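You operate a simulated robot arm through the tools that you are given. There is no shell and no other tool. Be economical: measure what you need, move in short steps, check, and stop when the job is done.

Carry out the task below with a simulated robot arm. There is one attempt and no reset: what you move stays moved.

TASK
Put two of the sample packs from the top of the teal bench on the top of the rig bench.

It is judged by the outcome, as a careful person would: the job done as asked, and still so three seconds after it is handed in. It fails if anything else is knocked over, pushed out of place, dropped, spilled or broken.

THE ROBOT
A 7-joint arm with a two-finger parallel gripper, fixed in place. Base frame: the origin is at the foot of the arm, x ahead of it, y to its left, z up; the work surface is at about z = 850. Lengths are in mm, angles in degrees, forces in N, time in s.
With the tool pointing down near the work surface it reaches from about 240 to 680 mm from the base axis. Its first joint turns from -66.0 to 66.0 degrees. Payload 2.4 kg.
Tool frame: the origin (TCP) lies between the finger pads and is the grasp point; the fingertips stand 30 mm ahead of it; z points along the fingers, y is the line along which they close. The gripper opens to 94 mm. The fingers are 28 mm wide and 10 mm thick; the gripper's body (50 by 96 mm) begins 55 mm behind the TCP.
Orientation is told as [roll, pitch, yaw] about the base's x, y, z axes, in that order, counted from this pose: with the fingers straight down and closing along the base's y, the tool's x points along the base's -x, its y along +y and its z along -z.

THE INTERFACE
- The arm moves only by the tool arm_command. Its argument "increments" is a list of rows, each a list of 5 numbers: the shift along the tool's x, y, z in mm, then the turn about the tool's z in degrees, then the opening in per cent of the stroke, from 0 (shut) to 100 (fully open). In form: [[x, y, z, spin, fingers], ...]. A call has 1 to 8 rows; each row shifts and turns the commanded pose from where the row before left it, along the tool's axes as they then stand. A row lasts 0.2 s, in which the tool goes at most 50 mm and 8.6 degrees; a call with a longer step from one row to the next is refused whole, and so is a gripper value outside its range. A pose out of reach is approached as far as the arm can. The call stops where the force on the tool passes 40 N (or 10 N more than at its start, if that is more) or the arm is blocked; 0.2 s more then pass. The fingers move at their own pace (about 153 mm/s each) and stop on an object; they squeeze with about 42 N. The grip force told is the motor's: it shows also when the fingers shut on nothing. Time passes only in rows, and 0.2 s behind the last, so rows that do not move let the fingers close. It gives the time, the measured TCP pose, the force on the tool (base axes), the opening and the grip force at its end, in the units of the frame above (readings bear some noise), and new pictures: "views" is both (left out), scene, wrist or none.
- Cameras (640 x 400 px; columns grow to the right, rows downward): "scene" is fixed at [36.9, 477.4, 1433.8]; the picture's right is [-0.74, -0.68, 0.00], its down [-0.44, 0.48, -0.76] and it looks along [0.51, -0.56, -0.65] (base axes); focal length 338 px, centre (320, 200). "wrist" rides on the gripper at [-37, 0, -58] in the tool frame; the picture's right is [0.00, -1.00, 0.00], its down [0.97, 0.00, -0.24] and it looks along [0.24, 0.00, 0.97] (tool axes); focal length 218 px, centre (320, 200).
- point_at(camera, pixels): there is no depth. For up to 12 entries [column, row, z] of the newest picture of that camera ("zoom" is the newest enlarged one), the place [x, y] in the base frame at which the ray of that pixel passes the height z, good to about 2 mm. No time passes.
- zoom(camera, box): a new picture of the part [left, top, right, bottom] of that camera's present view, enlarged. No time passes.
- hand_in(): hands the job in; it is judged then, once.

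Work in short steps. Measure before you move; look again where a grasp or a placing could have gone wrong, and mend it. You have 60 turns and 120 pictures in all, the two below and enlarged ones among them. Open the gripper and draw the arm clear of the work before you hand the job in, unless the task says otherwise; then end with one line.

The tools are called by a JSON object that holds its "fn" and its "kwargs". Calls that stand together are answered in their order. arm_command: Moves the arm, as the interface text tells. Its arguments: {"type":"object","properties":{"increments":{"type":"array","items":{"type":"array","items":{"type":"number"}}},"views":{"type":"string","enum":["both","scene","wrist","none"]}},"required":["increments"]} The other tools are called the same way: point_at (camera, pixels) gives the place at which the rays of pixels pass given heights; zoom (camera, box) takes an enlarged picture of a part of a camera's view; hand_in () hands the job in.

At the start:

```text
t: 0.0
tool_pos: [339.9, 168.2, 1142.6]
tcp_rot: [0.0, -0.1, 0.0]
wrist_force: [-1.0, 0.2, 0.1]
gripper_width: 94.1
gripper_force: 0.0
```

scene: 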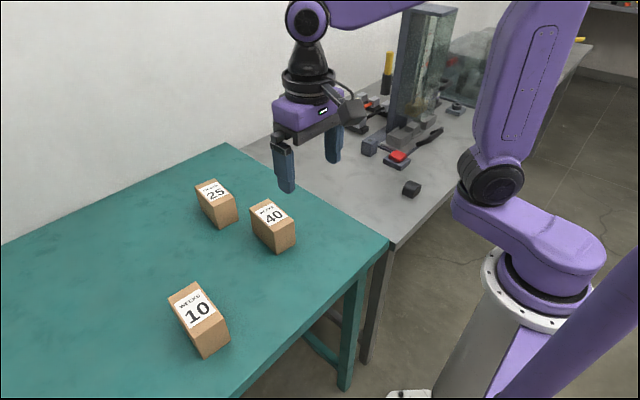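
wrist: 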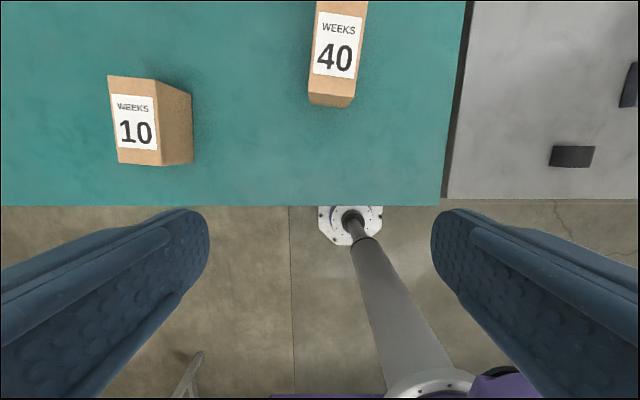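

The scene shows three packs (10, 25, 40) on the teal bench and the grey bench with a rig behind it. I'll enlarge both regions and measure.

{"fn": "zoom", "kwargs": {"camera": "scene", "box": [150, 150, 310, 370]}}

{"fn": "zoom", "kwargs": {"camera": "scene", "box": [240, 20, 600, 250]}}

{"fn": "point_at", "kwargs": {"camera": "scene", "pixels": [[388, 240, 850], [227, 144, 850], [411, 195, 850], [370, 155, 850], [398, 165, 850], [203, 356, 850], [229, 345, 850], [272, 252, 850], [295, 243, 850], [216, 228, 850], [237, 219, 850], [445, 130, 850]]}}

{"fn": "point_at", "kwargs": {"camera": "wrist", "pixels": [[443, 205, 850], [448, 198, 850], [465, 0, 850], [550, 165, 850], [595, 147, 850], [118, 163, 850], [158, 166, 850], [192, 162, 850], [190, 95, 850], [308, 104, 850], [350, 108, 850], [475, 0, 850]]}}

```text
1.82 times, centred on (230, 260) of scene
```

zoom: 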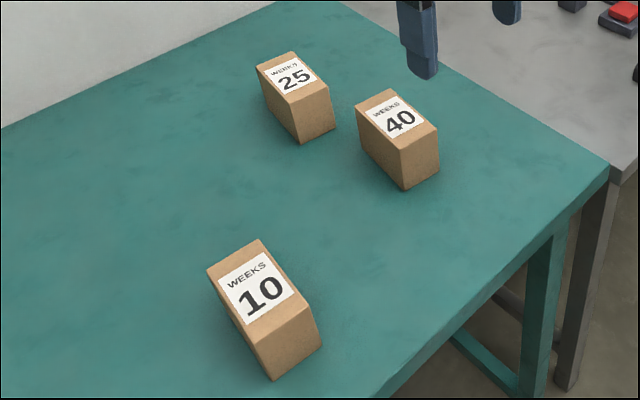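

```text
1.74 times, centred on (420, 135) of scene
```

zoom: 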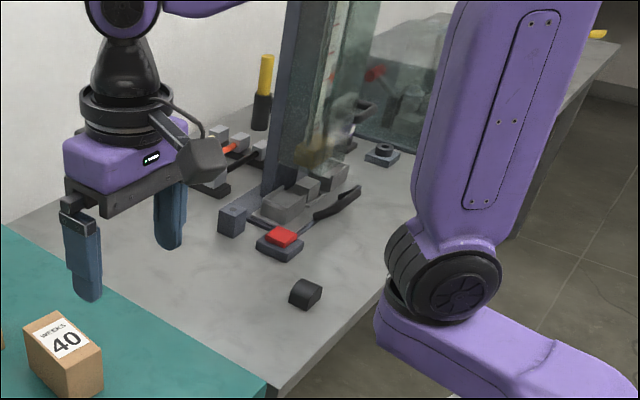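

```text
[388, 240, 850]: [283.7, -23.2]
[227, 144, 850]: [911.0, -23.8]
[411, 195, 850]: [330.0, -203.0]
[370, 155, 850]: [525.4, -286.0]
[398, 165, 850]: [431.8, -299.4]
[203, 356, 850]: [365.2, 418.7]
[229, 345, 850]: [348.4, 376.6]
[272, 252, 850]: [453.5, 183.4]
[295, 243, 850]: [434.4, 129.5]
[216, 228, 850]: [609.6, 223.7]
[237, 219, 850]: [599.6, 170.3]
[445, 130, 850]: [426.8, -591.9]
```

```text
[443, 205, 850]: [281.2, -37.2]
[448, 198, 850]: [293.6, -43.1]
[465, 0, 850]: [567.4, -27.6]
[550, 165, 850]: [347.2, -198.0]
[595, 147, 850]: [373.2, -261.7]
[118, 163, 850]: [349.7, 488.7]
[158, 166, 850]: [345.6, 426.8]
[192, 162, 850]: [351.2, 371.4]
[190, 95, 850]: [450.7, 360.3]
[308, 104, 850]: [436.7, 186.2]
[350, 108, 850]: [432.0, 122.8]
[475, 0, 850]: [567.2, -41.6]
```

The grey bench starts at about y=-35 and pack 40's near base edge is about (435..453, 130..183). I'll measure the top corners, and move the wrist camera above packs 40 and 25 while staying high.

{"fn": "point_at", "kwargs": {"camera": "scene", "pixels": [[276, 254.5, 850], [294.8, 244.6, 850], [275, 232.5, 900], [275, 232.5, 920], [294.8, 218.8, 900], [294.8, 218.8, 920], [249.8, 207.8, 910], [269, 199, 910], [216.3, 206.7, 910], [235.5, 195.7, 910], [194.8, 186.4, 910], [214.6, 178, 910]]}}

{"fn": "arm_command", "kwargs": {"increments": [[-40, 0, 0, 0, 100], [-40, 0, 0, 0, 100], [-20, 0, 0, 0, 100], [0, 0, 0, 0, 100]]}}

```text
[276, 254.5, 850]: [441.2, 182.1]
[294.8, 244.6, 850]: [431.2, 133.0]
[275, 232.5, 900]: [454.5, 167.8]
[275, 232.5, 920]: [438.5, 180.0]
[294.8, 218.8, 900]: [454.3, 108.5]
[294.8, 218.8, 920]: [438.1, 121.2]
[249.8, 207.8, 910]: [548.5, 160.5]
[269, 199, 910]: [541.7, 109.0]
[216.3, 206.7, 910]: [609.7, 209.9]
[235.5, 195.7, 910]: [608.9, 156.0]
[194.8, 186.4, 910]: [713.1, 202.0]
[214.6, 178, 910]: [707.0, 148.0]
```

```text
t: 1.0
tool_pos: [440.6, 167.7, 1144.9]
tcp_rot: [0.1, 0.0, -0.1]
wrist_force: [-0.6, -0.2, 0.5]
gripper_width: 93.9
gripper_force: 0.1
```

scene: 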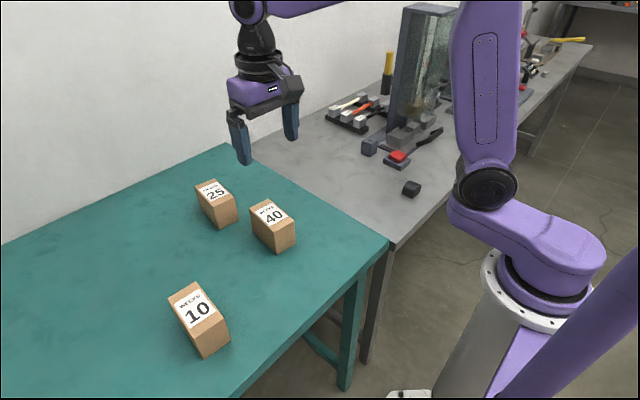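
wrist: 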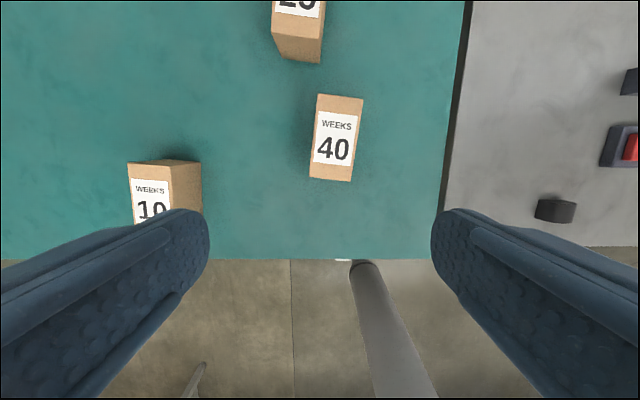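

Pack 40's top now shows at (318,94),(364,98),(351,181),(310,178). I'll compute its pose at a few candidate heights, and also check pack 10 and the grey bench items.

{"fn": "zoom", "kwargs": {"camera": "wrist", "box": [280, 70, 400, 210]}}

{"fn": "point_at", "kwargs": {"camera": "wrist", "pixels": [[318, 94, 915], [364, 98, 915], [351, 181, 915], [310, 178, 915], [129, 163, 915], [170, 166, 915], [535, 220, 850], [575, 222, 850], [600, 165, 850], [444, 258, 850], [447, 240, 850], [450, 160, 850]]}}

{"fn": "zoom", "kwargs": {"camera": "scene", "box": [240, 70, 500, 250]}}

```text
2.86 times, centred on (340, 140) of wrist
```

zoom: 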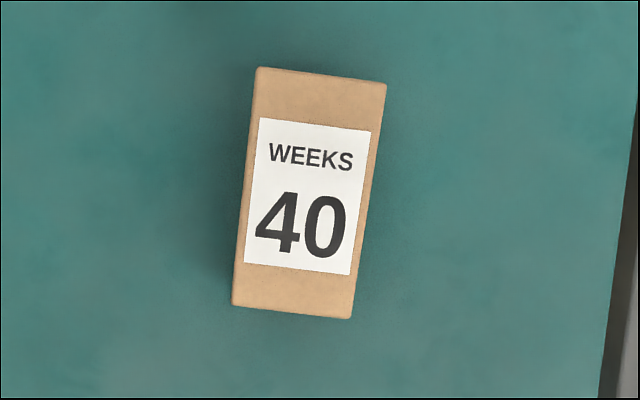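

```text
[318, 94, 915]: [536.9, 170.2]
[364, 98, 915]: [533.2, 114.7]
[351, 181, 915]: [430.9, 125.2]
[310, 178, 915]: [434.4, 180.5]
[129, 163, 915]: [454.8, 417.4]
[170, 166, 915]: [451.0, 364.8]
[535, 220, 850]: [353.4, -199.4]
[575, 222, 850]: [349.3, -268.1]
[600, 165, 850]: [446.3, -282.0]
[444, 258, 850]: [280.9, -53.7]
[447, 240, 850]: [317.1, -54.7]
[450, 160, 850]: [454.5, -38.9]
```

```text
2.22 times, centred on (370, 160) of scene
```

zoom: 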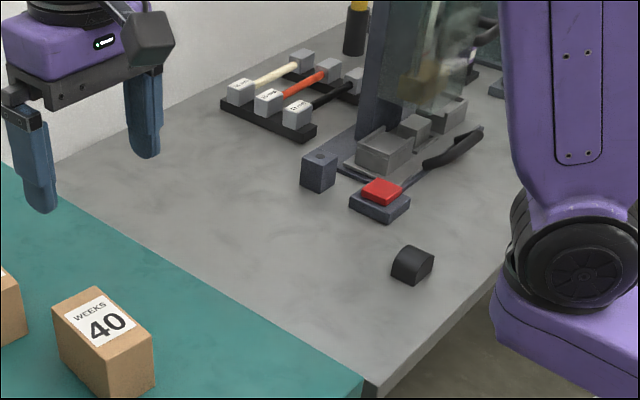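

Pack 40 is about 103×55×67 mm, centred near (484,148), with its long axis turned -5.8°. I align over it, descend partway and check.

{"fn": "arm_command", "kwargs": {"increments": [[-43.4, -19.7, 0, 0, 100], [0, 0, 40, 5.8, 100], [0, 0, 45, 0, 100], [0, 0, 45, 0, 100], [0, 0, 0, 0, 100]]}}

```text
t: 2.2
tool_pos: [483.1, 149.9, 1014.6]
tcp_rot: [0.0, 0.1, -5.9]
wrist_force: [0.1, 0.2, 0.8]
gripper_width: 93.8
gripper_force: 0.1
```

scene: 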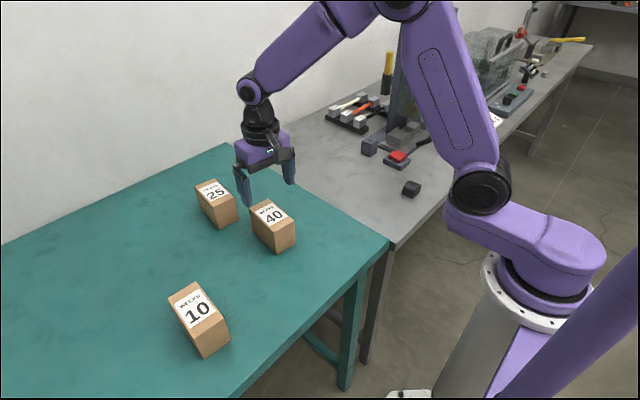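
wrist: 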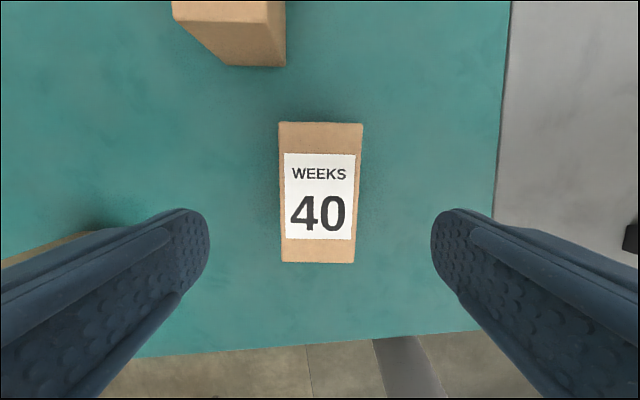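

The pack is centred between the fingers (columns 280–360) and aligned. I descend to z≈893 and then close.

{"fn": "arm_command", "kwargs": {"increments": [[0, 0, 40, 0, 100], [0, 0, 40, 0, 100], [0, 0, 25, 0, 100], [0, 0, 16, 0, 100], [0, 0, 0, 0, 100], [0, 0, 0, 0, 40], [0, 0, 0, 0, 40], [0, 0, 0, 0, 40]]}}

```text
t: 4.0
tool_pos: [482.5, 148.2, 891.9]
tcp_rot: [0.0, 0.0, -5.8]
wrist_force: [0.0, 0.6, 0.0]
gripper_width: 59.0
gripper_force: 41.8
```

scene: 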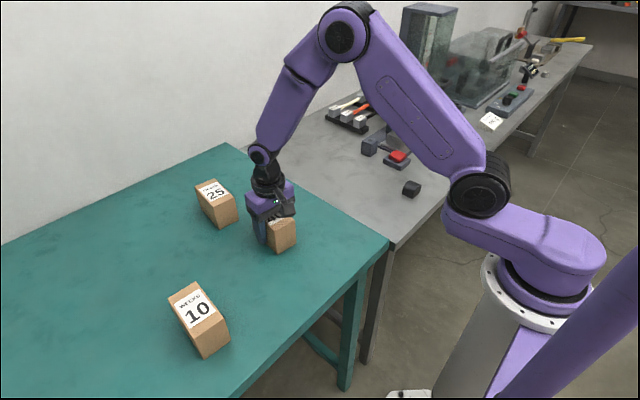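
wrist: 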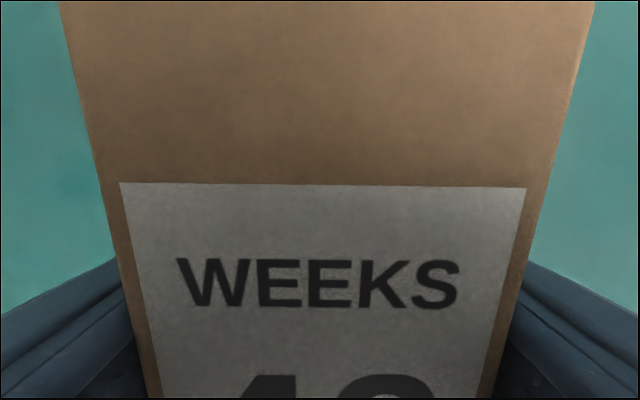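

Gripped at 59 mm width with 42 N. I lift it straight up.

{"fn": "arm_command", "kwargs": {"increments": [[0, 0, -10, 0, 40], [0, 0, -30, 0, 40], [0, 0, -40, 0, 40], [0, 0, -40, 0, 40], [0, 0, 0, 0, 40]]}}

{"fn": "zoom", "kwargs": {"camera": "scene", "box": [320, 0, 600, 175]}}

```text
t: 5.2
tool_pos: [484.3, 148.2, 1011.1]
tcp_rot: [0.0, 0.0, -5.8]
wrist_force: [0.2, -1.1, -1.6]
gripper_width: 59.2
gripper_force: 42.0
```

scene: 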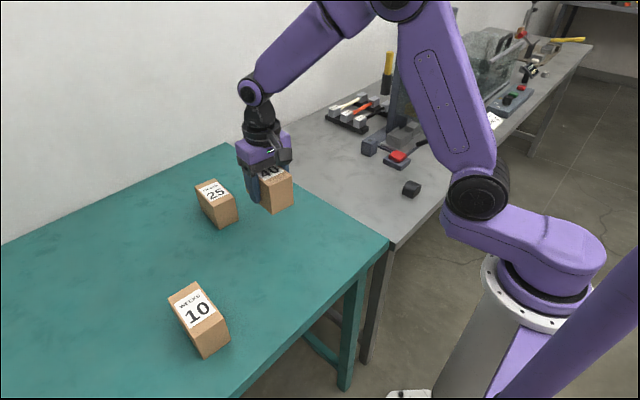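
wrist: 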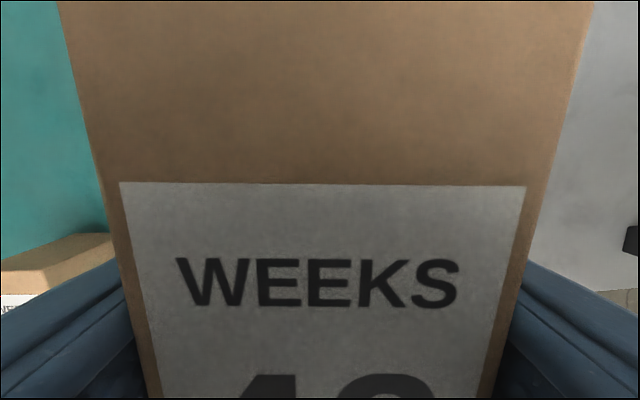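

```text
2.29 times, centred on (460, 88) of scene
```

zoom: 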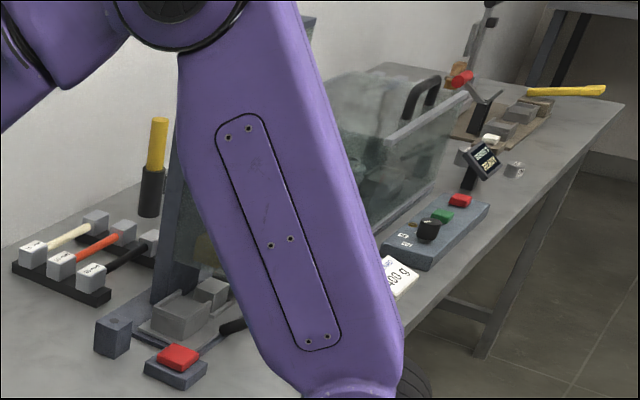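

Lift is secure. I square the yaw and carry to (555,-115), an open part of the grey bench left of the rig items.

{"fn": "arm_command", "kwargs": {"increments": [[0, 0, -20, -5.8, 40], [-12, -44, 0, 0, 40], [-12, -44, 0, 0, 40], [-12, -44, 0, 0, 40], [-12, -44, 0, 0, 40], [-12, -44, 0, 0, 40], [-11, -43, 0, 0, 40], [0, 0, 0, 0, 40]]}}

{"fn": "point_at", "kwargs": {"camera": "scene", "pixels": [[362, 152, 850], [375, 157, 850], [388, 166, 850], [403, 195, 850], [360, 134, 850], [327, 118, 850]]}}

```text
t: 7.0
tool_pos: [556.5, -113.7, 1032.7]
tcp_rot: [0.1, 0.0, -0.1]
wrist_force: [0.2, 0.5, -2.5]
gripper_width: 59.4
gripper_force: 41.7
```

scene: 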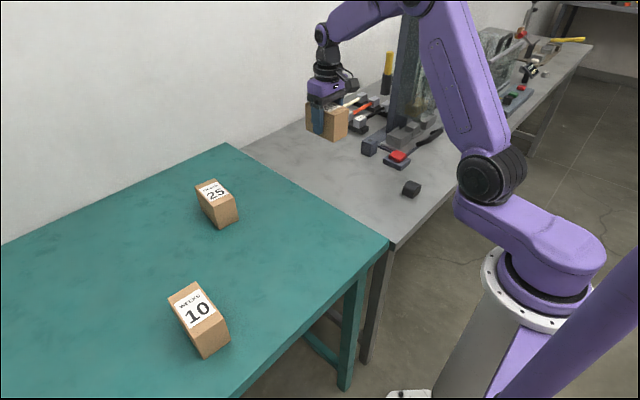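
wrist: 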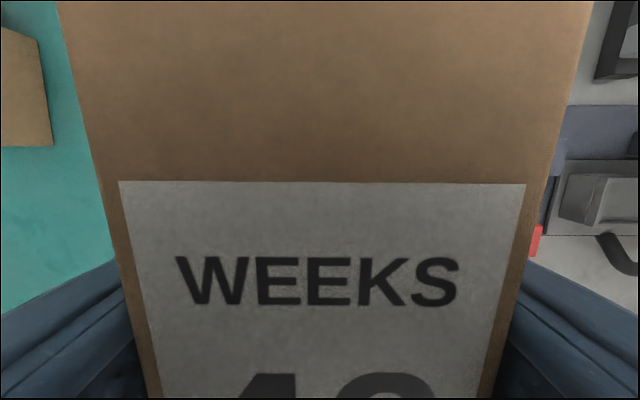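

```text
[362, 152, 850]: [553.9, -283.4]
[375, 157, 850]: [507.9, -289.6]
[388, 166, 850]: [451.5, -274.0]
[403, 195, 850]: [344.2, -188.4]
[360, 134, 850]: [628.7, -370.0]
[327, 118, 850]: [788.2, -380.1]
```

The nearest rig items are at y≤-270, so there is clearance. I descend to about z=905, then feel for the surface in small steps.

{"fn": "arm_command", "kwargs": {"increments": [[0, 0, 40, 0, 40], [0, 0, 40, 0, 40], [0, 0, 30, 0, 40], [0, 0, 18, 0, 40], [0, 0, 0, 0, 40]]}}

{"fn": "zoom", "kwargs": {"camera": "scene", "box": [270, 90, 430, 200]}}

```text
t: 8.2
tool_pos: [556.3, -114.6, 905.6]
tcp_rot: [0.0, 0.0, 0.0]
wrist_force: [0.1, -0.3, -2.8]
gripper_width: 59.1
gripper_force: 42.0
```

scene: 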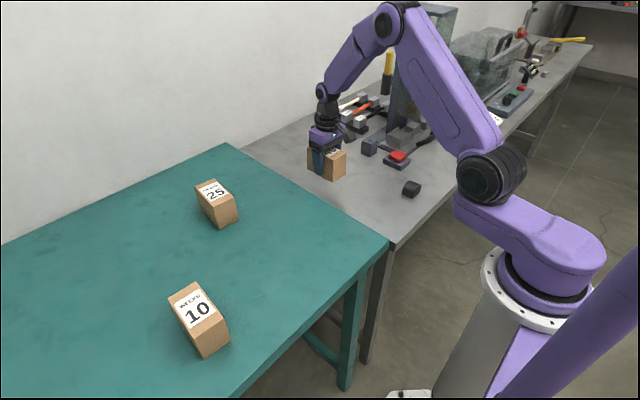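
wrist: 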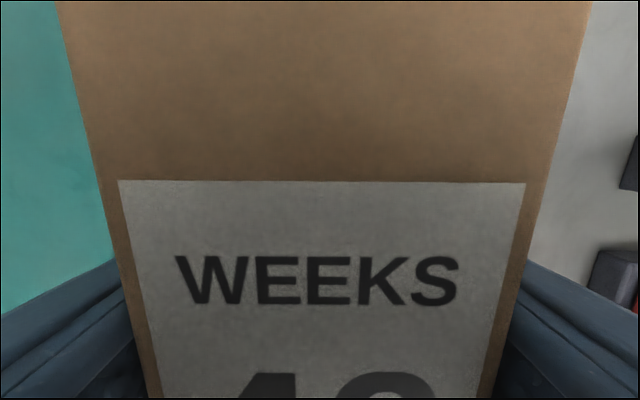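

```text
3.64 times, centred on (350, 145) of scene
```

zoom: 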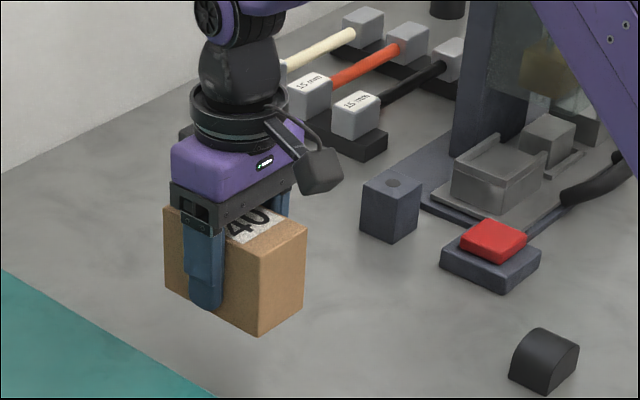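

Still hanging free (-2.8 N). I lower it in 4 mm steps.

{"fn": "arm_command", "kwargs": {"increments": [[0, 0, 4, 0, 40], [0, 0, 4, 0, 40], [0, 0, 3, 0, 40]], "views": "none"}}

```text
t: 9.0
tool_pos: [554.2, -114.2, 893.2]
tcp_rot: [0.0, -0.1, -0.1]
wrist_force: [0.7, 0.1, -1.1]
gripper_width: 59.0
gripper_force: 41.8
```

{"fn": "arm_command", "kwargs": {"increments": [[0, 0, 2, 0, 40], [0, 0, 1, 0, 40]], "views": "scene"}}

```text
t: 9.6
tool_pos: [555.5, -114.6, 889.7]
tcp_rot: [0.0, 0.0, 0.0]
wrist_force: [0.0, -0.5, -1.4]
gripper_width: 59.2
gripper_force: 42.4
```

scene: 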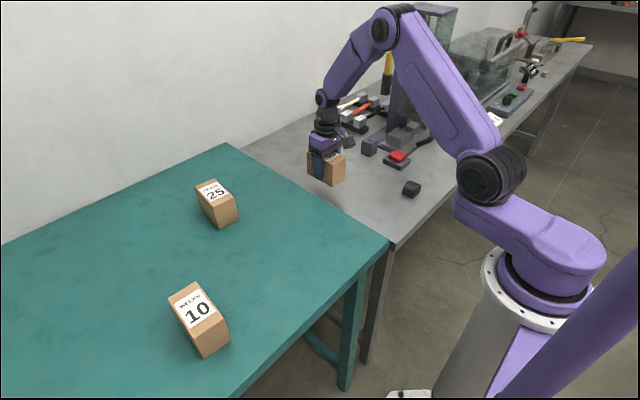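

There is no contact at 890, so the grey bench is a little lower than the teal. I continue in small steps; the 40 N guard stops any overshoot.

{"fn": "arm_command", "kwargs": {"increments": [[0, 0, 2, 0, 40], [0, 0, 2, 0, 40], [0, 0, 2, 0, 40]], "views": "none"}}

{"fn": "zoom", "kwargs": {"camera": "scene", "box": [290, 120, 380, 200]}}

```text
t: 10.4
tool_pos: [554.6, -112.3, 883.9]
tcp_rot: [0.0, 0.0, 0.0]
wrist_force: [1.2, 0.8, -2.8]
gripper_width: 58.7
gripper_force: 41.9
```

```text
5.00 times, centred on (335, 160) of scene
```

zoom: 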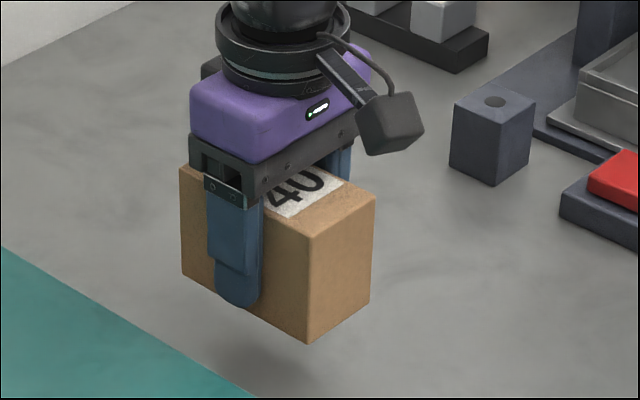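

A gap and soft shadow remain below the pack. I keep lowering in 3 mm steps.

{"fn": "arm_command", "kwargs": {"increments": [[0, 0, 3, 0, 40], [0, 0, 3, 0, 40], [0, 0, 3, 0, 40], [0, 0, 0, 0, 40]], "views": "none"}}

{"fn": "zoom", "kwargs": {"camera": "scene", "box": [290, 120, 380, 200]}}

```text
t: 11.4
tool_pos: [554.8, -115.0, 875.7]
tcp_rot: [0.1, 0.0, -0.1]
wrist_force: [1.0, 0.8, -1.6]
gripper_width: 58.9
gripper_force: 42.1
```

```text
5.00 times, centred on (335, 160) of scene
```

zoom: 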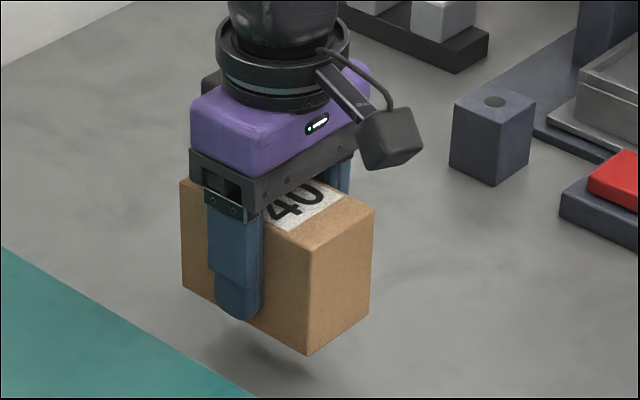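

The shadow is closer and there is still no contact, so I keep lowering.

{"fn": "arm_command", "kwargs": {"increments": [[0, 0, 3, 0, 40], [0, 0, 3, 0, 40], [0, 0, 2, 0, 40], [0, 0, 0, 0, 40]], "views": "none"}}

{"fn": "zoom", "kwargs": {"camera": "scene", "box": [290, 120, 380, 200]}}

```text
t: 12.4
tool_pos: [554.4, -113.6, 867.5]
tcp_rot: [0.0, 0.1, -0.1]
wrist_force: [-0.3, -0.3, -1.3]
gripper_width: 58.8
gripper_force: 42.1
```

```text
5.00 times, centred on (335, 160) of scene
```

zoom: 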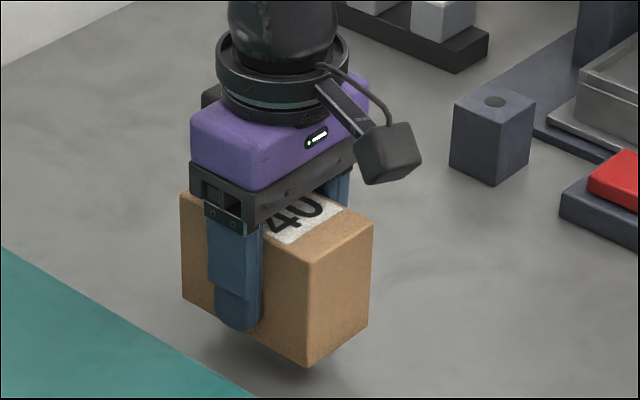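

{"fn": "arm_command", "kwargs": {"increments": [[0, 0, 3, 0, 40], [0, 0, 2, 0, 40], [0, 0, 2, 0, 40], [0, 0, 0, 0, 40]], "views": "none"}}

{"fn": "zoom", "kwargs": {"camera": "scene", "box": [290, 120, 380, 200]}}

```text
t: 13.4
tool_pos: [554.6, -115.3, 860.6]
tcp_rot: [0.0, 0.0, 0.0]
wrist_force: [0.1, -0.5, -1.8]
gripper_width: 59.0
gripper_force: 42.1
```

```text
5.00 times, centred on (335, 160) of scene
```

zoom: 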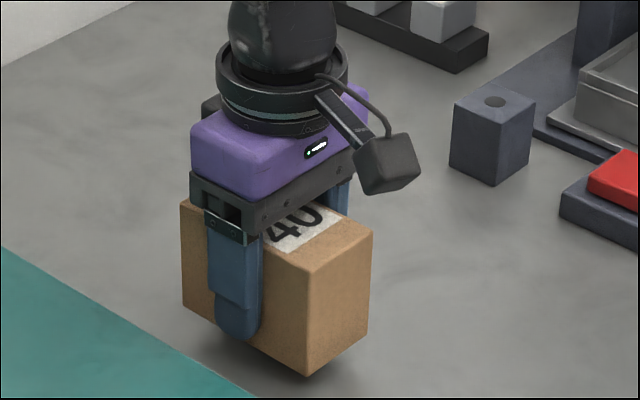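

The shadow is nearly at the pack's base. I go on with fine steps.

{"fn": "arm_command", "kwargs": {"increments": [[0, 0, 2, 0, 40], [0, 0, 2, 0, 40], [0, 0, 2, 0, 40], [0, 0, 0, 0, 40]], "views": "none"}}

{"fn": "zoom", "kwargs": {"camera": "scene", "box": [290, 120, 380, 200]}}

```text
t: 14.4
tool_pos: [556.2, -114.8, 854.2]
tcp_rot: [0.0, 0.0, 0.1]
wrist_force: [-0.2, -0.4, -3.3]
gripper_width: 58.9
gripper_force: 41.8
```

```text
5.00 times, centred on (335, 160) of scene
```

zoom: 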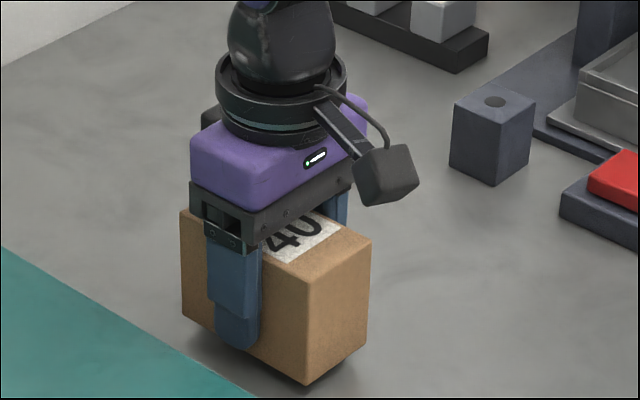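

{"fn": "arm_command", "kwargs": {"increments": [[0, 0, 1.5, 0, 40], [0, 0, 1.5, 0, 40], [0, 0, 1.5, 0, 40], [0, 0, 0, 0, 40]], "views": "none"}}

{"fn": "zoom", "kwargs": {"camera": "scene", "box": [290, 120, 380, 200]}}

```text
t: 15.4
tool_pos: [555.0, -115.4, 849.3]
tcp_rot: [0.0, 0.0, 0.0]
wrist_force: [1.0, -1.0, -1.8]
gripper_width: 59.1
gripper_force: 42.8
```

```text
5.00 times, centred on (335, 160) of scene
```

zoom: 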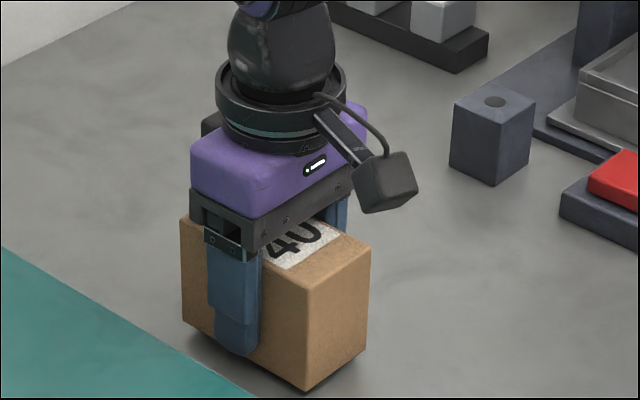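

{"fn": "arm_command", "kwargs": {"increments": [[0, 0, 1.5, 0, 40], [0, 0, 1.5, 0, 40], [0, 0, 1.5, 0, 40], [0, 0, 0, 0, 40]], "views": "none"}}

{"fn": "zoom", "kwargs": {"camera": "scene", "box": [290, 120, 380, 200]}}

```text
t: 16.4
tool_pos: [556.5, -114.5, 845.1]
tcp_rot: [0.0, -0.1, 0.0]
wrist_force: [0.2, 0.0, -1.5]
gripper_width: 58.9
gripper_force: 42.5
```

```text
5.00 times, centred on (335, 160) of scene
```

zoom: 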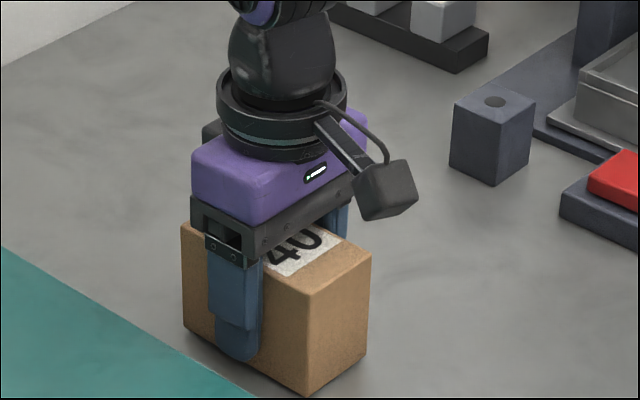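

{"fn": "arm_command", "kwargs": {"increments": [[0, 0, 1, 0, 40], [0, 0, 1, 0, 40], [0, 0, 1, 0, 40], [0, 0, 0, 0, 40]], "views": "none"}}

{"fn": "zoom", "kwargs": {"camera": "scene", "box": [290, 120, 380, 200]}}

```text
t: 17.4
tool_pos: [556.6, -113.9, 841.4]
tcp_rot: [-0.1, -0.1, 0.1]
wrist_force: [-2.5, -1.1, 6.3]
gripper_width: 58.9
gripper_force: 41.7
```

```text
5.00 times, centred on (335, 160) of scene
```

zoom: 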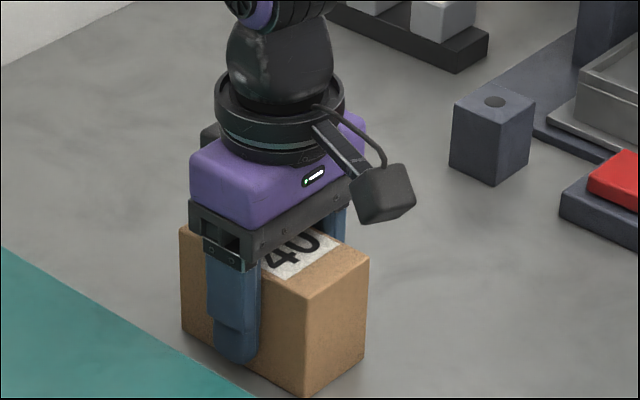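

Contact: the force rose to +6 N at z≈841, so the grey top is at about z=800. I release with a moderate opening and rise straight up.

{"fn": "arm_command", "kwargs": {"increments": [[0, 0, 0, 0, 80], [0, 0, 0, 0, 80], [0, 0, -20, 0, 80], [0, 0, -40, 0, 80], [0, 0, -45, 0, 80], [0, 0, -45, 0, 80], [0, 0, -40, 0, 80], [0, 0, 0, 0, 80]]}}

```text
t: 19.2
tool_pos: [554.6, -114.9, 1030.7]
tcp_rot: [0.0, 0.0, 0.0]
wrist_force: [-0.3, 0.2, 0.2]
gripper_width: 75.1
gripper_force: 0.1
```

scene: 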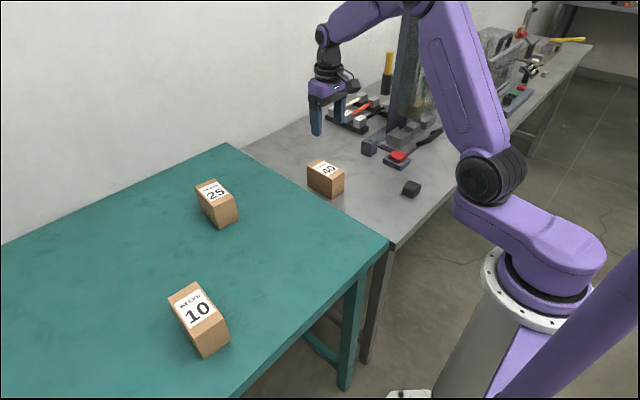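
wrist: 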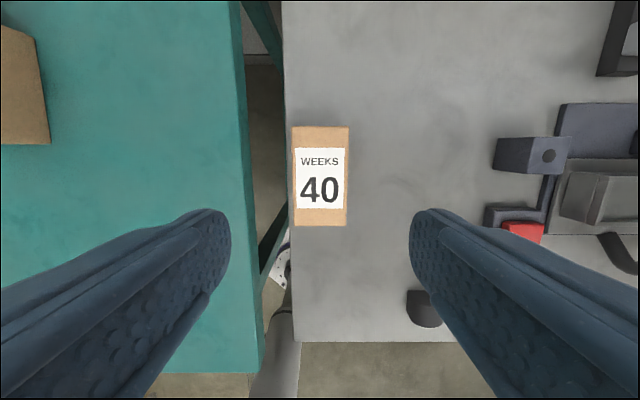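

Pack 40 stands upright, but it sits very near the grey bench's edge (column ~287) with a gap between the benches. I measure the overhang.

{"fn": "point_at", "kwargs": {"camera": "wrist", "pixels": [[285, 100, 800], [289, 225, 800], [293, 300, 800], [295, 341, 800], [293, 127, 866], [349, 127, 866], [292, 226, 866], [347, 226, 866], [500, 226, 800], [407, 320, 800], [243, 150, 850], [440, 341, 800]]}}

{"fn": "zoom", "kwargs": {"camera": "wrist", "box": [240, 90, 400, 250]}}

```text
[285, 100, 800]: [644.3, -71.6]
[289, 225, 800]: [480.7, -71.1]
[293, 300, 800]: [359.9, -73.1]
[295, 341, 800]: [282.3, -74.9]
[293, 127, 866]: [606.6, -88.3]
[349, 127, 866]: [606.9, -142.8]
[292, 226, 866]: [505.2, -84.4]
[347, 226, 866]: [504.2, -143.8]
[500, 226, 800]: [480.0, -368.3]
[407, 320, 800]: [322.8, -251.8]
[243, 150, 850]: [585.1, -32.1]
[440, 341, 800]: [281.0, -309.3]
```

```text
2.50 times, centred on (320, 170) of wrist
```

zoom: 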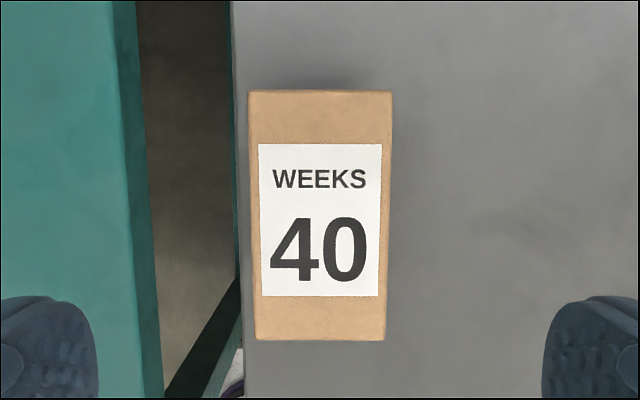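

The bench edge is at y≈-72 and the pack spans y -86..-143, so it is fully supported. Now I go to pack 10, staying high.

{"fn": "arm_command", "kwargs": {"increments": [[0, 0, -40, 0, 100], [16, 45, 0, 0, 100], [16, 45, 0, 0, 100], [16, 45, 0, 0, 100], [16, 45, 0, 0, 100], [16, 45, 0, 0, 100], [16, 45, 0, 0, 100], [16, 45, 0, 0, 100]], "views": "none"}}

{"fn": "arm_command", "kwargs": {"increments": [[18, 45, 0, 0, 100], [18, 45, 0, 0, 100], [18, 45, 0, 0, 100], [18, 40, 0, 0, 100], [0, 0, 0, 0, 100]]}}

```text
t: 21.0
tool_pos: [442.8, 201.6, 1072.8]
tcp_rot: [0.0, 0.1, -0.1]
wrist_force: [0.0, 0.4, -0.3]
gripper_width: 94.1
gripper_force: 0.0
```

```text
t: 22.2
tool_pos: [373.4, 375.3, 1072.4]
tcp_rot: [0.0, 0.0, -0.2]
wrist_force: [0.3, 0.9, 0.0]
gripper_width: 94.1
gripper_force: 0.0
```

scene: 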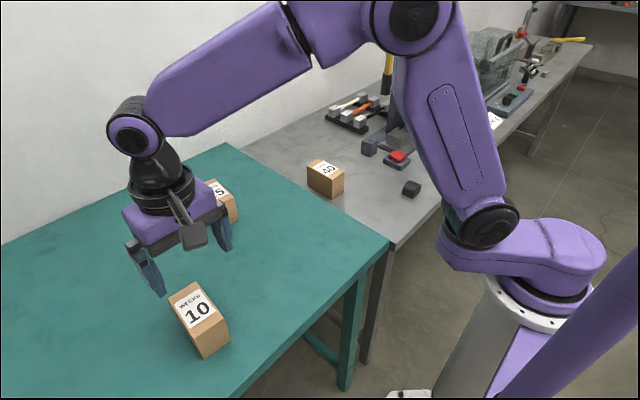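
wrist: 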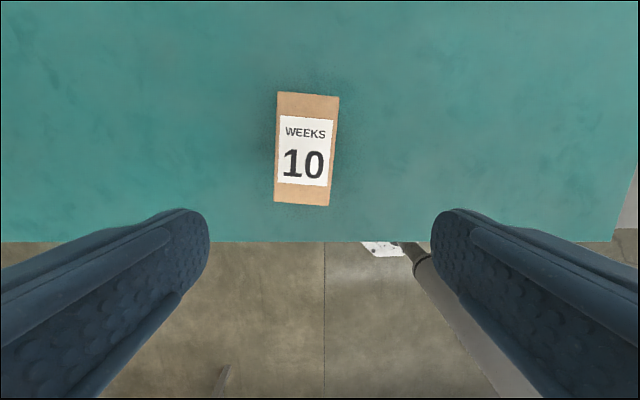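

Pack 10's top corners are at about (277,92),(340,97),(329,206),(274,201).

{"fn": "point_at", "kwargs": {"camera": "wrist", "pixels": [[277, 92, 917], [340, 97, 917], [329, 206, 917], [274, 201, 917]]}}

```text
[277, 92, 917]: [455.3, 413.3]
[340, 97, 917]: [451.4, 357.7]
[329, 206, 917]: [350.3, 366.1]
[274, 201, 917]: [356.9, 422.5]
```

Its centre is (403.5,390) and its axis is turned -5°. I align, drop to z≈1000 and check.

{"fn": "arm_command", "kwargs": {"increments": [[-30, 14.7, 0, 0, 100], [0, 0, 35, 5, 100], [0, 0, 35, 0, 100], [0, 0, 0, 0, 100]], "views": "wrist"}}

```text
t: 23.2
tool_pos: [402.6, 389.7, 1003.0]
tcp_rot: [0.0, -0.1, -5.0]
wrist_force: [-0.6, -0.1, 0.1]
gripper_width: 93.9
gripper_force: 0.0
```

wrist: 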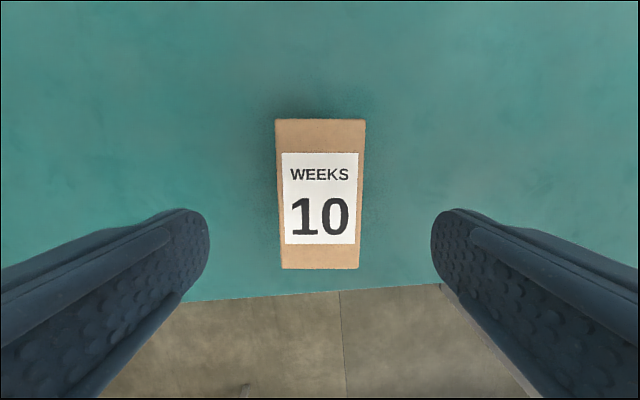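

Centred and aligned; I descend 110 mm and close.

{"fn": "arm_command", "kwargs": {"increments": [[0, 0, 40, 0, 100], [0, 0, 40, 0, 100], [0, 0, 20, 0, 100], [0, 0, 11, 0, 100], [0, 0, 0, 0, 100], [0, 0, 0, 0, 40], [0, 0, 0, 0, 40], [0, 0, 0, 0, 40]], "views": "none"}}

{"fn": "arm_command", "kwargs": {"increments": [[0, 0, -10, 0, 40], [0, 0, -30, 0, 40], [0, 0, -45, 0, 40], [0, 0, -45, 0, 40], [0, 0, -20, -5, 40], [0, 0, 0, 0, 40]]}}

```text
t: 25.0
tool_pos: [401.6, 391.2, 892.5]
tcp_rot: [0.1, 0.0, -5.0]
wrist_force: [0.4, -0.1, 0.4]
gripper_width: 58.8
gripper_force: 42.0
```

```text
t: 26.4
tool_pos: [403.3, 390.3, 1042.3]
tcp_rot: [0.0, 0.1, 0.0]
wrist_force: [0.3, 0.0, -1.2]
gripper_width: 58.8
gripper_force: 41.7
```

scene: 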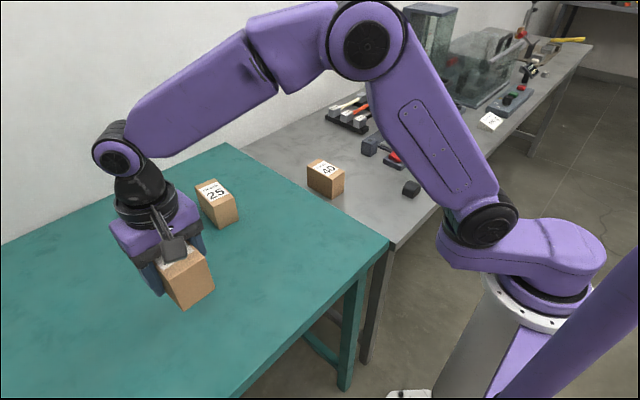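
wrist: 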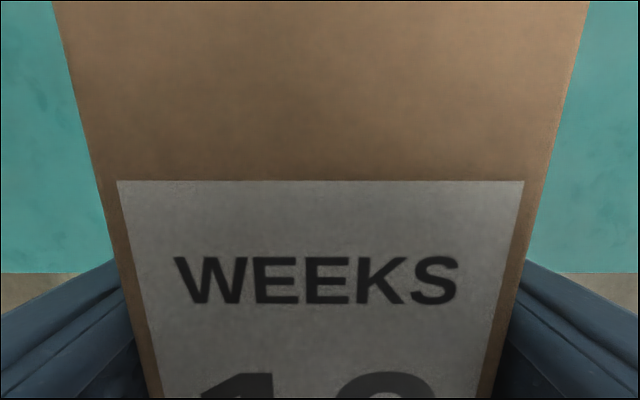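

Pack 10 is held. I carry it at z≈1040 to (415,-150), clear of pack 40 (x≥504) and of the black block (y≤-250).

{"fn": "arm_command", "kwargs": {"increments": [[-1, -45, 0, 0, 40], [-1, -45, 0, 0, 40], [-1, -45, 0, 0, 40], [-1, -45, 0, 0, 40], [-1, -45, 0, 0, 40], [-1, -45, 0, 0, 40], [-1, -45, 0, 0, 40], [-1, -45, 0, 0, 40]], "views": "none"}}

{"fn": "arm_command", "kwargs": {"increments": [[-1, -45, 0, 0, 40], [-1, -45, 0, 0, 40], [-1, -45, 0, 0, 40], [-1, -45, 0, 0, 40], [0, 0, 0, 0, 40]]}}

```text
t: 28.2
tool_pos: [406.3, 29.5, 1039.6]
tcp_rot: [0.0, -0.1, 0.0]
wrist_force: [0.1, 0.0, -1.0]
gripper_width: 59.0
gripper_force: 42.1
```

```text
t: 29.4
tool_pos: [413.5, -152.2, 1042.3]
tcp_rot: [0.0, 0.0, 0.1]
wrist_force: [-0.1, -0.4, -2.2]
gripper_width: 59.1
gripper_force: 41.6
```

scene: 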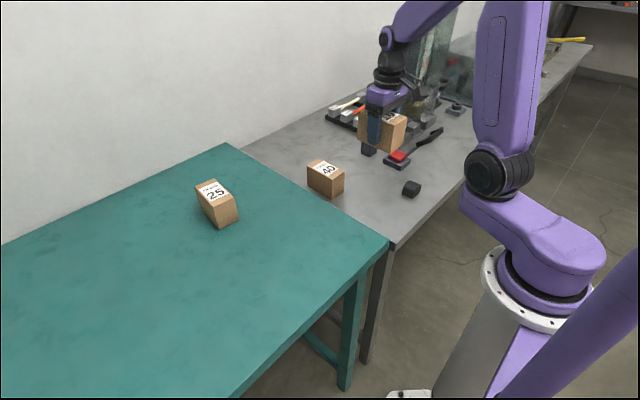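
wrist: 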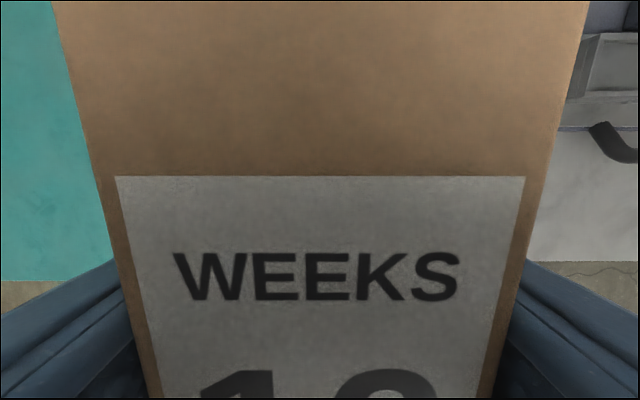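

I descend to about z=880 and check the clearance to the black block and pack 40.

{"fn": "arm_command", "kwargs": {"increments": [[0, 0, 40, 0, 40], [0, 0, 40, 0, 40], [0, 0, 40, 0, 40], [0, 0, 30, 0, 40], [0, 0, 12, 0, 40], [0, 0, 0, 0, 40]]}}

{"fn": "zoom", "kwargs": {"camera": "scene", "box": [290, 120, 450, 240]}}

```text
t: 30.8
tool_pos: [413.5, -151.6, 878.6]
tcp_rot: [0.1, 0.0, 0.0]
wrist_force: [-0.3, 0.0, -1.6]
gripper_width: 58.8
gripper_force: 41.9
```

scene: 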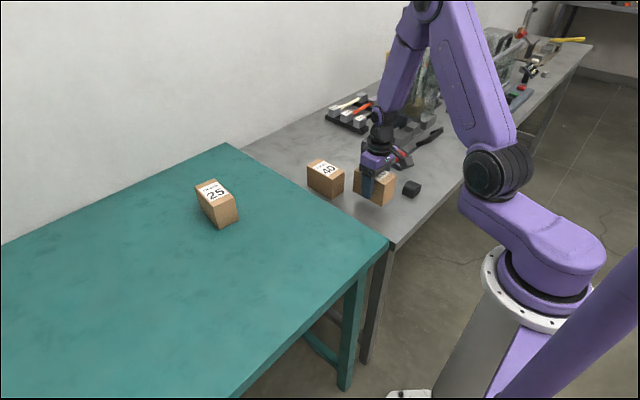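
wrist: 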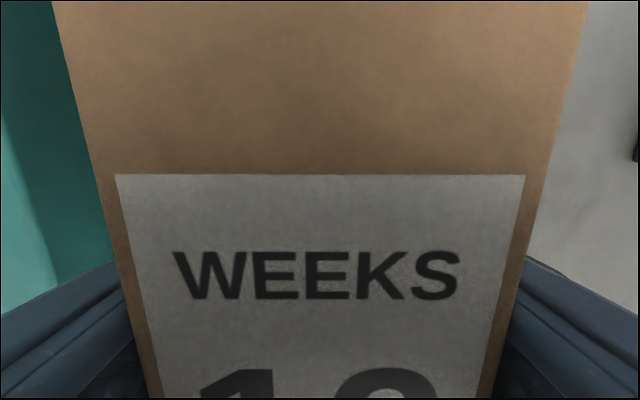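

```text
3.33 times, centred on (370, 180) of scene
```

zoom: 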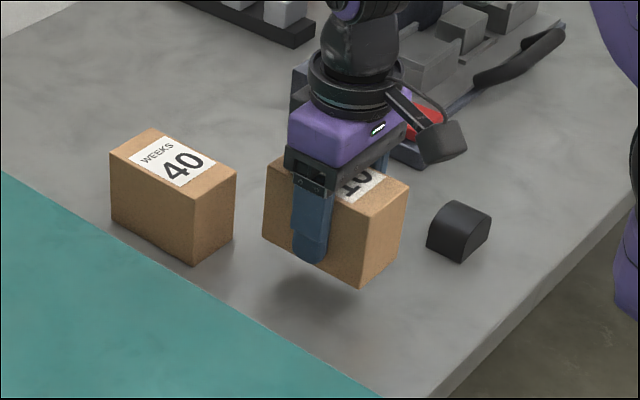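

The path is clear. I lower most of the way, then finish in gentle steps.

{"fn": "arm_command", "kwargs": {"increments": [[0, 0, 12, 0, 40], [0, 0, 12, 0, 40], [0, 0, 6, 0, 40], [0, 0, 2, 0, 40], [0, 0, 1.5, 0, 40], [0, 0, 1, 0, 40], [0, 0, 1, 0, 40], [0, 0, 0, 0, 40]], "views": "none"}}

{"fn": "zoom", "kwargs": {"camera": "scene", "box": [290, 120, 450, 240]}}

```text
t: 32.6
tool_pos: [414.0, -149.6, 843.5]
tcp_rot: [0.0, 0.0, 0.0]
wrist_force: [-0.4, 0.8, -1.8]
gripper_width: 59.1
gripper_force: 42.1
```

```text
3.33 times, centred on (370, 180) of scene
```

zoom: 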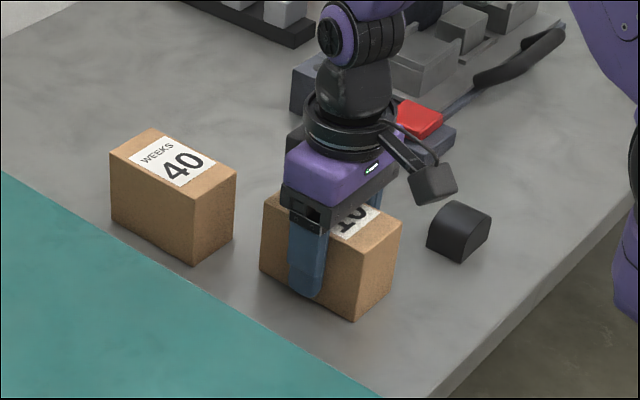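

{"fn": "arm_command", "kwargs": {"increments": [[0, 0, 1, 0, 40], [0, 0, 1, 0, 40], [0, 0, 0, 0, 40]], "views": "none"}}

```text
t: 33.4
tool_pos: [412.7, -149.8, 842.0]
tcp_rot: [0.0, 0.0, 0.0]
wrist_force: [-5.9, 1.1, 25.9]
gripper_width: 58.7
gripper_force: 42.0
```

Firm contact (26 N). I back off 1 mm, release, and rise clear.

{"fn": "arm_command", "kwargs": {"increments": [[0, 0, -0.8, 0, 40], [0, 0, 0, 0, 80], [0, 0, 0, 0, 80], [0, 0, -20, 0, 80], [0, 0, -40, 0, 80], [0, 0, -45, 0, 80], [0, 0, -45, 0, 80], [0, 0, -45, 0, 80]]}}

```text
t: 35.2
tool_pos: [412.5, -148.3, 1037.5]
tcp_rot: [0.1, 0.1, 0.1]
wrist_force: [0.0, 0.5, 0.0]
gripper_width: 75.2
gripper_force: 0.0
```

scene: 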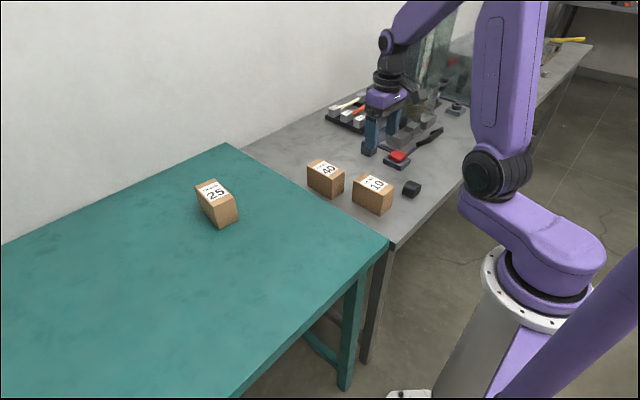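
wrist: 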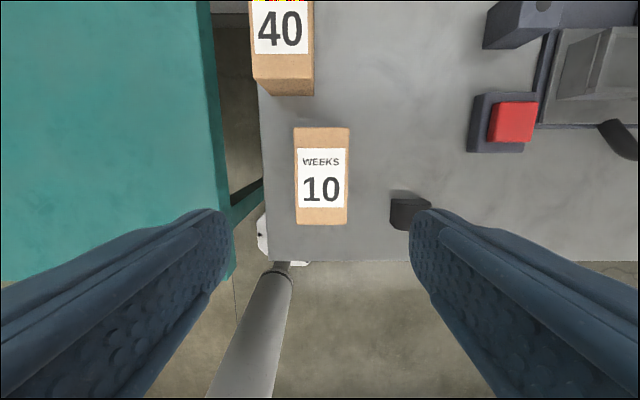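

Both packs stand on the grey bench. There is an odd red/yellow patch at (278,0) in the wrist view, so I look closer before finishing.

{"fn": "arm_command", "kwargs": {"increments": [[0, 40, -20, 0, 80], [-20, 40, 0, 0, 80], [0, 40, 0, 0, 80], [0, 0, 0, 0, 80]]}}

{"fn": "zoom", "kwargs": {"camera": "scene", "box": [290, 90, 450, 220]}}

{"fn": "zoom", "kwargs": {"camera": "wrist", "box": [300, 0, 500, 250]}}

```text
t: 36.2
tool_pos: [435.6, -31.0, 1056.1]
tcp_rot: [0.0, 0.0, 0.0]
wrist_force: [0.5, 0.1, -0.2]
gripper_width: 75.4
gripper_force: 0.1
```

scene: 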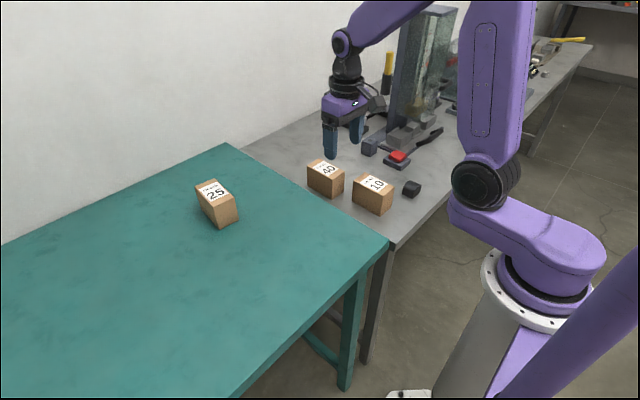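
wrist: 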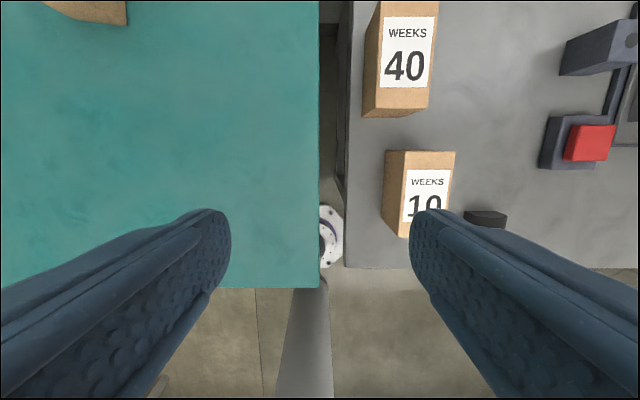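

```text
3.08 times, centred on (370, 155) of scene
```

zoom: 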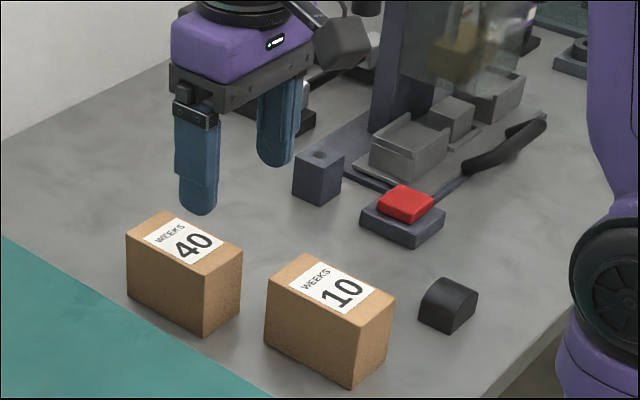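

```text
1.60 times, centred on (400, 125) of wrist
```

zoom: 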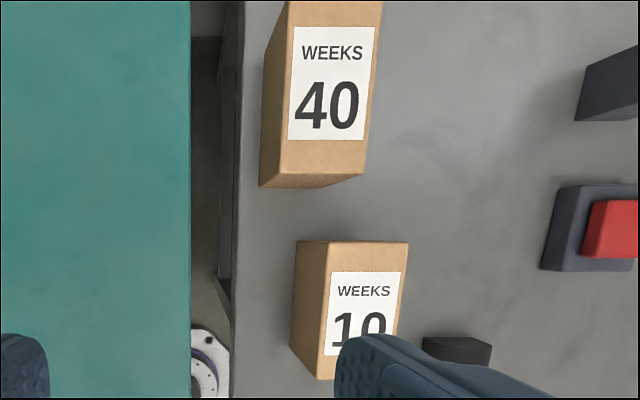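

The patch was a picture artefact. Both packs sit flat on the grey bench, nothing else has moved, and the arm is open and clear, so I hand in.

{"fn": "hand_in", "kwargs": {}}

```text
The job is handed in.
```

Sample packs 40 and 10 are now standing upright on top of the rig bench; pack 25 is still on the teal bench, and nothing else was moved.
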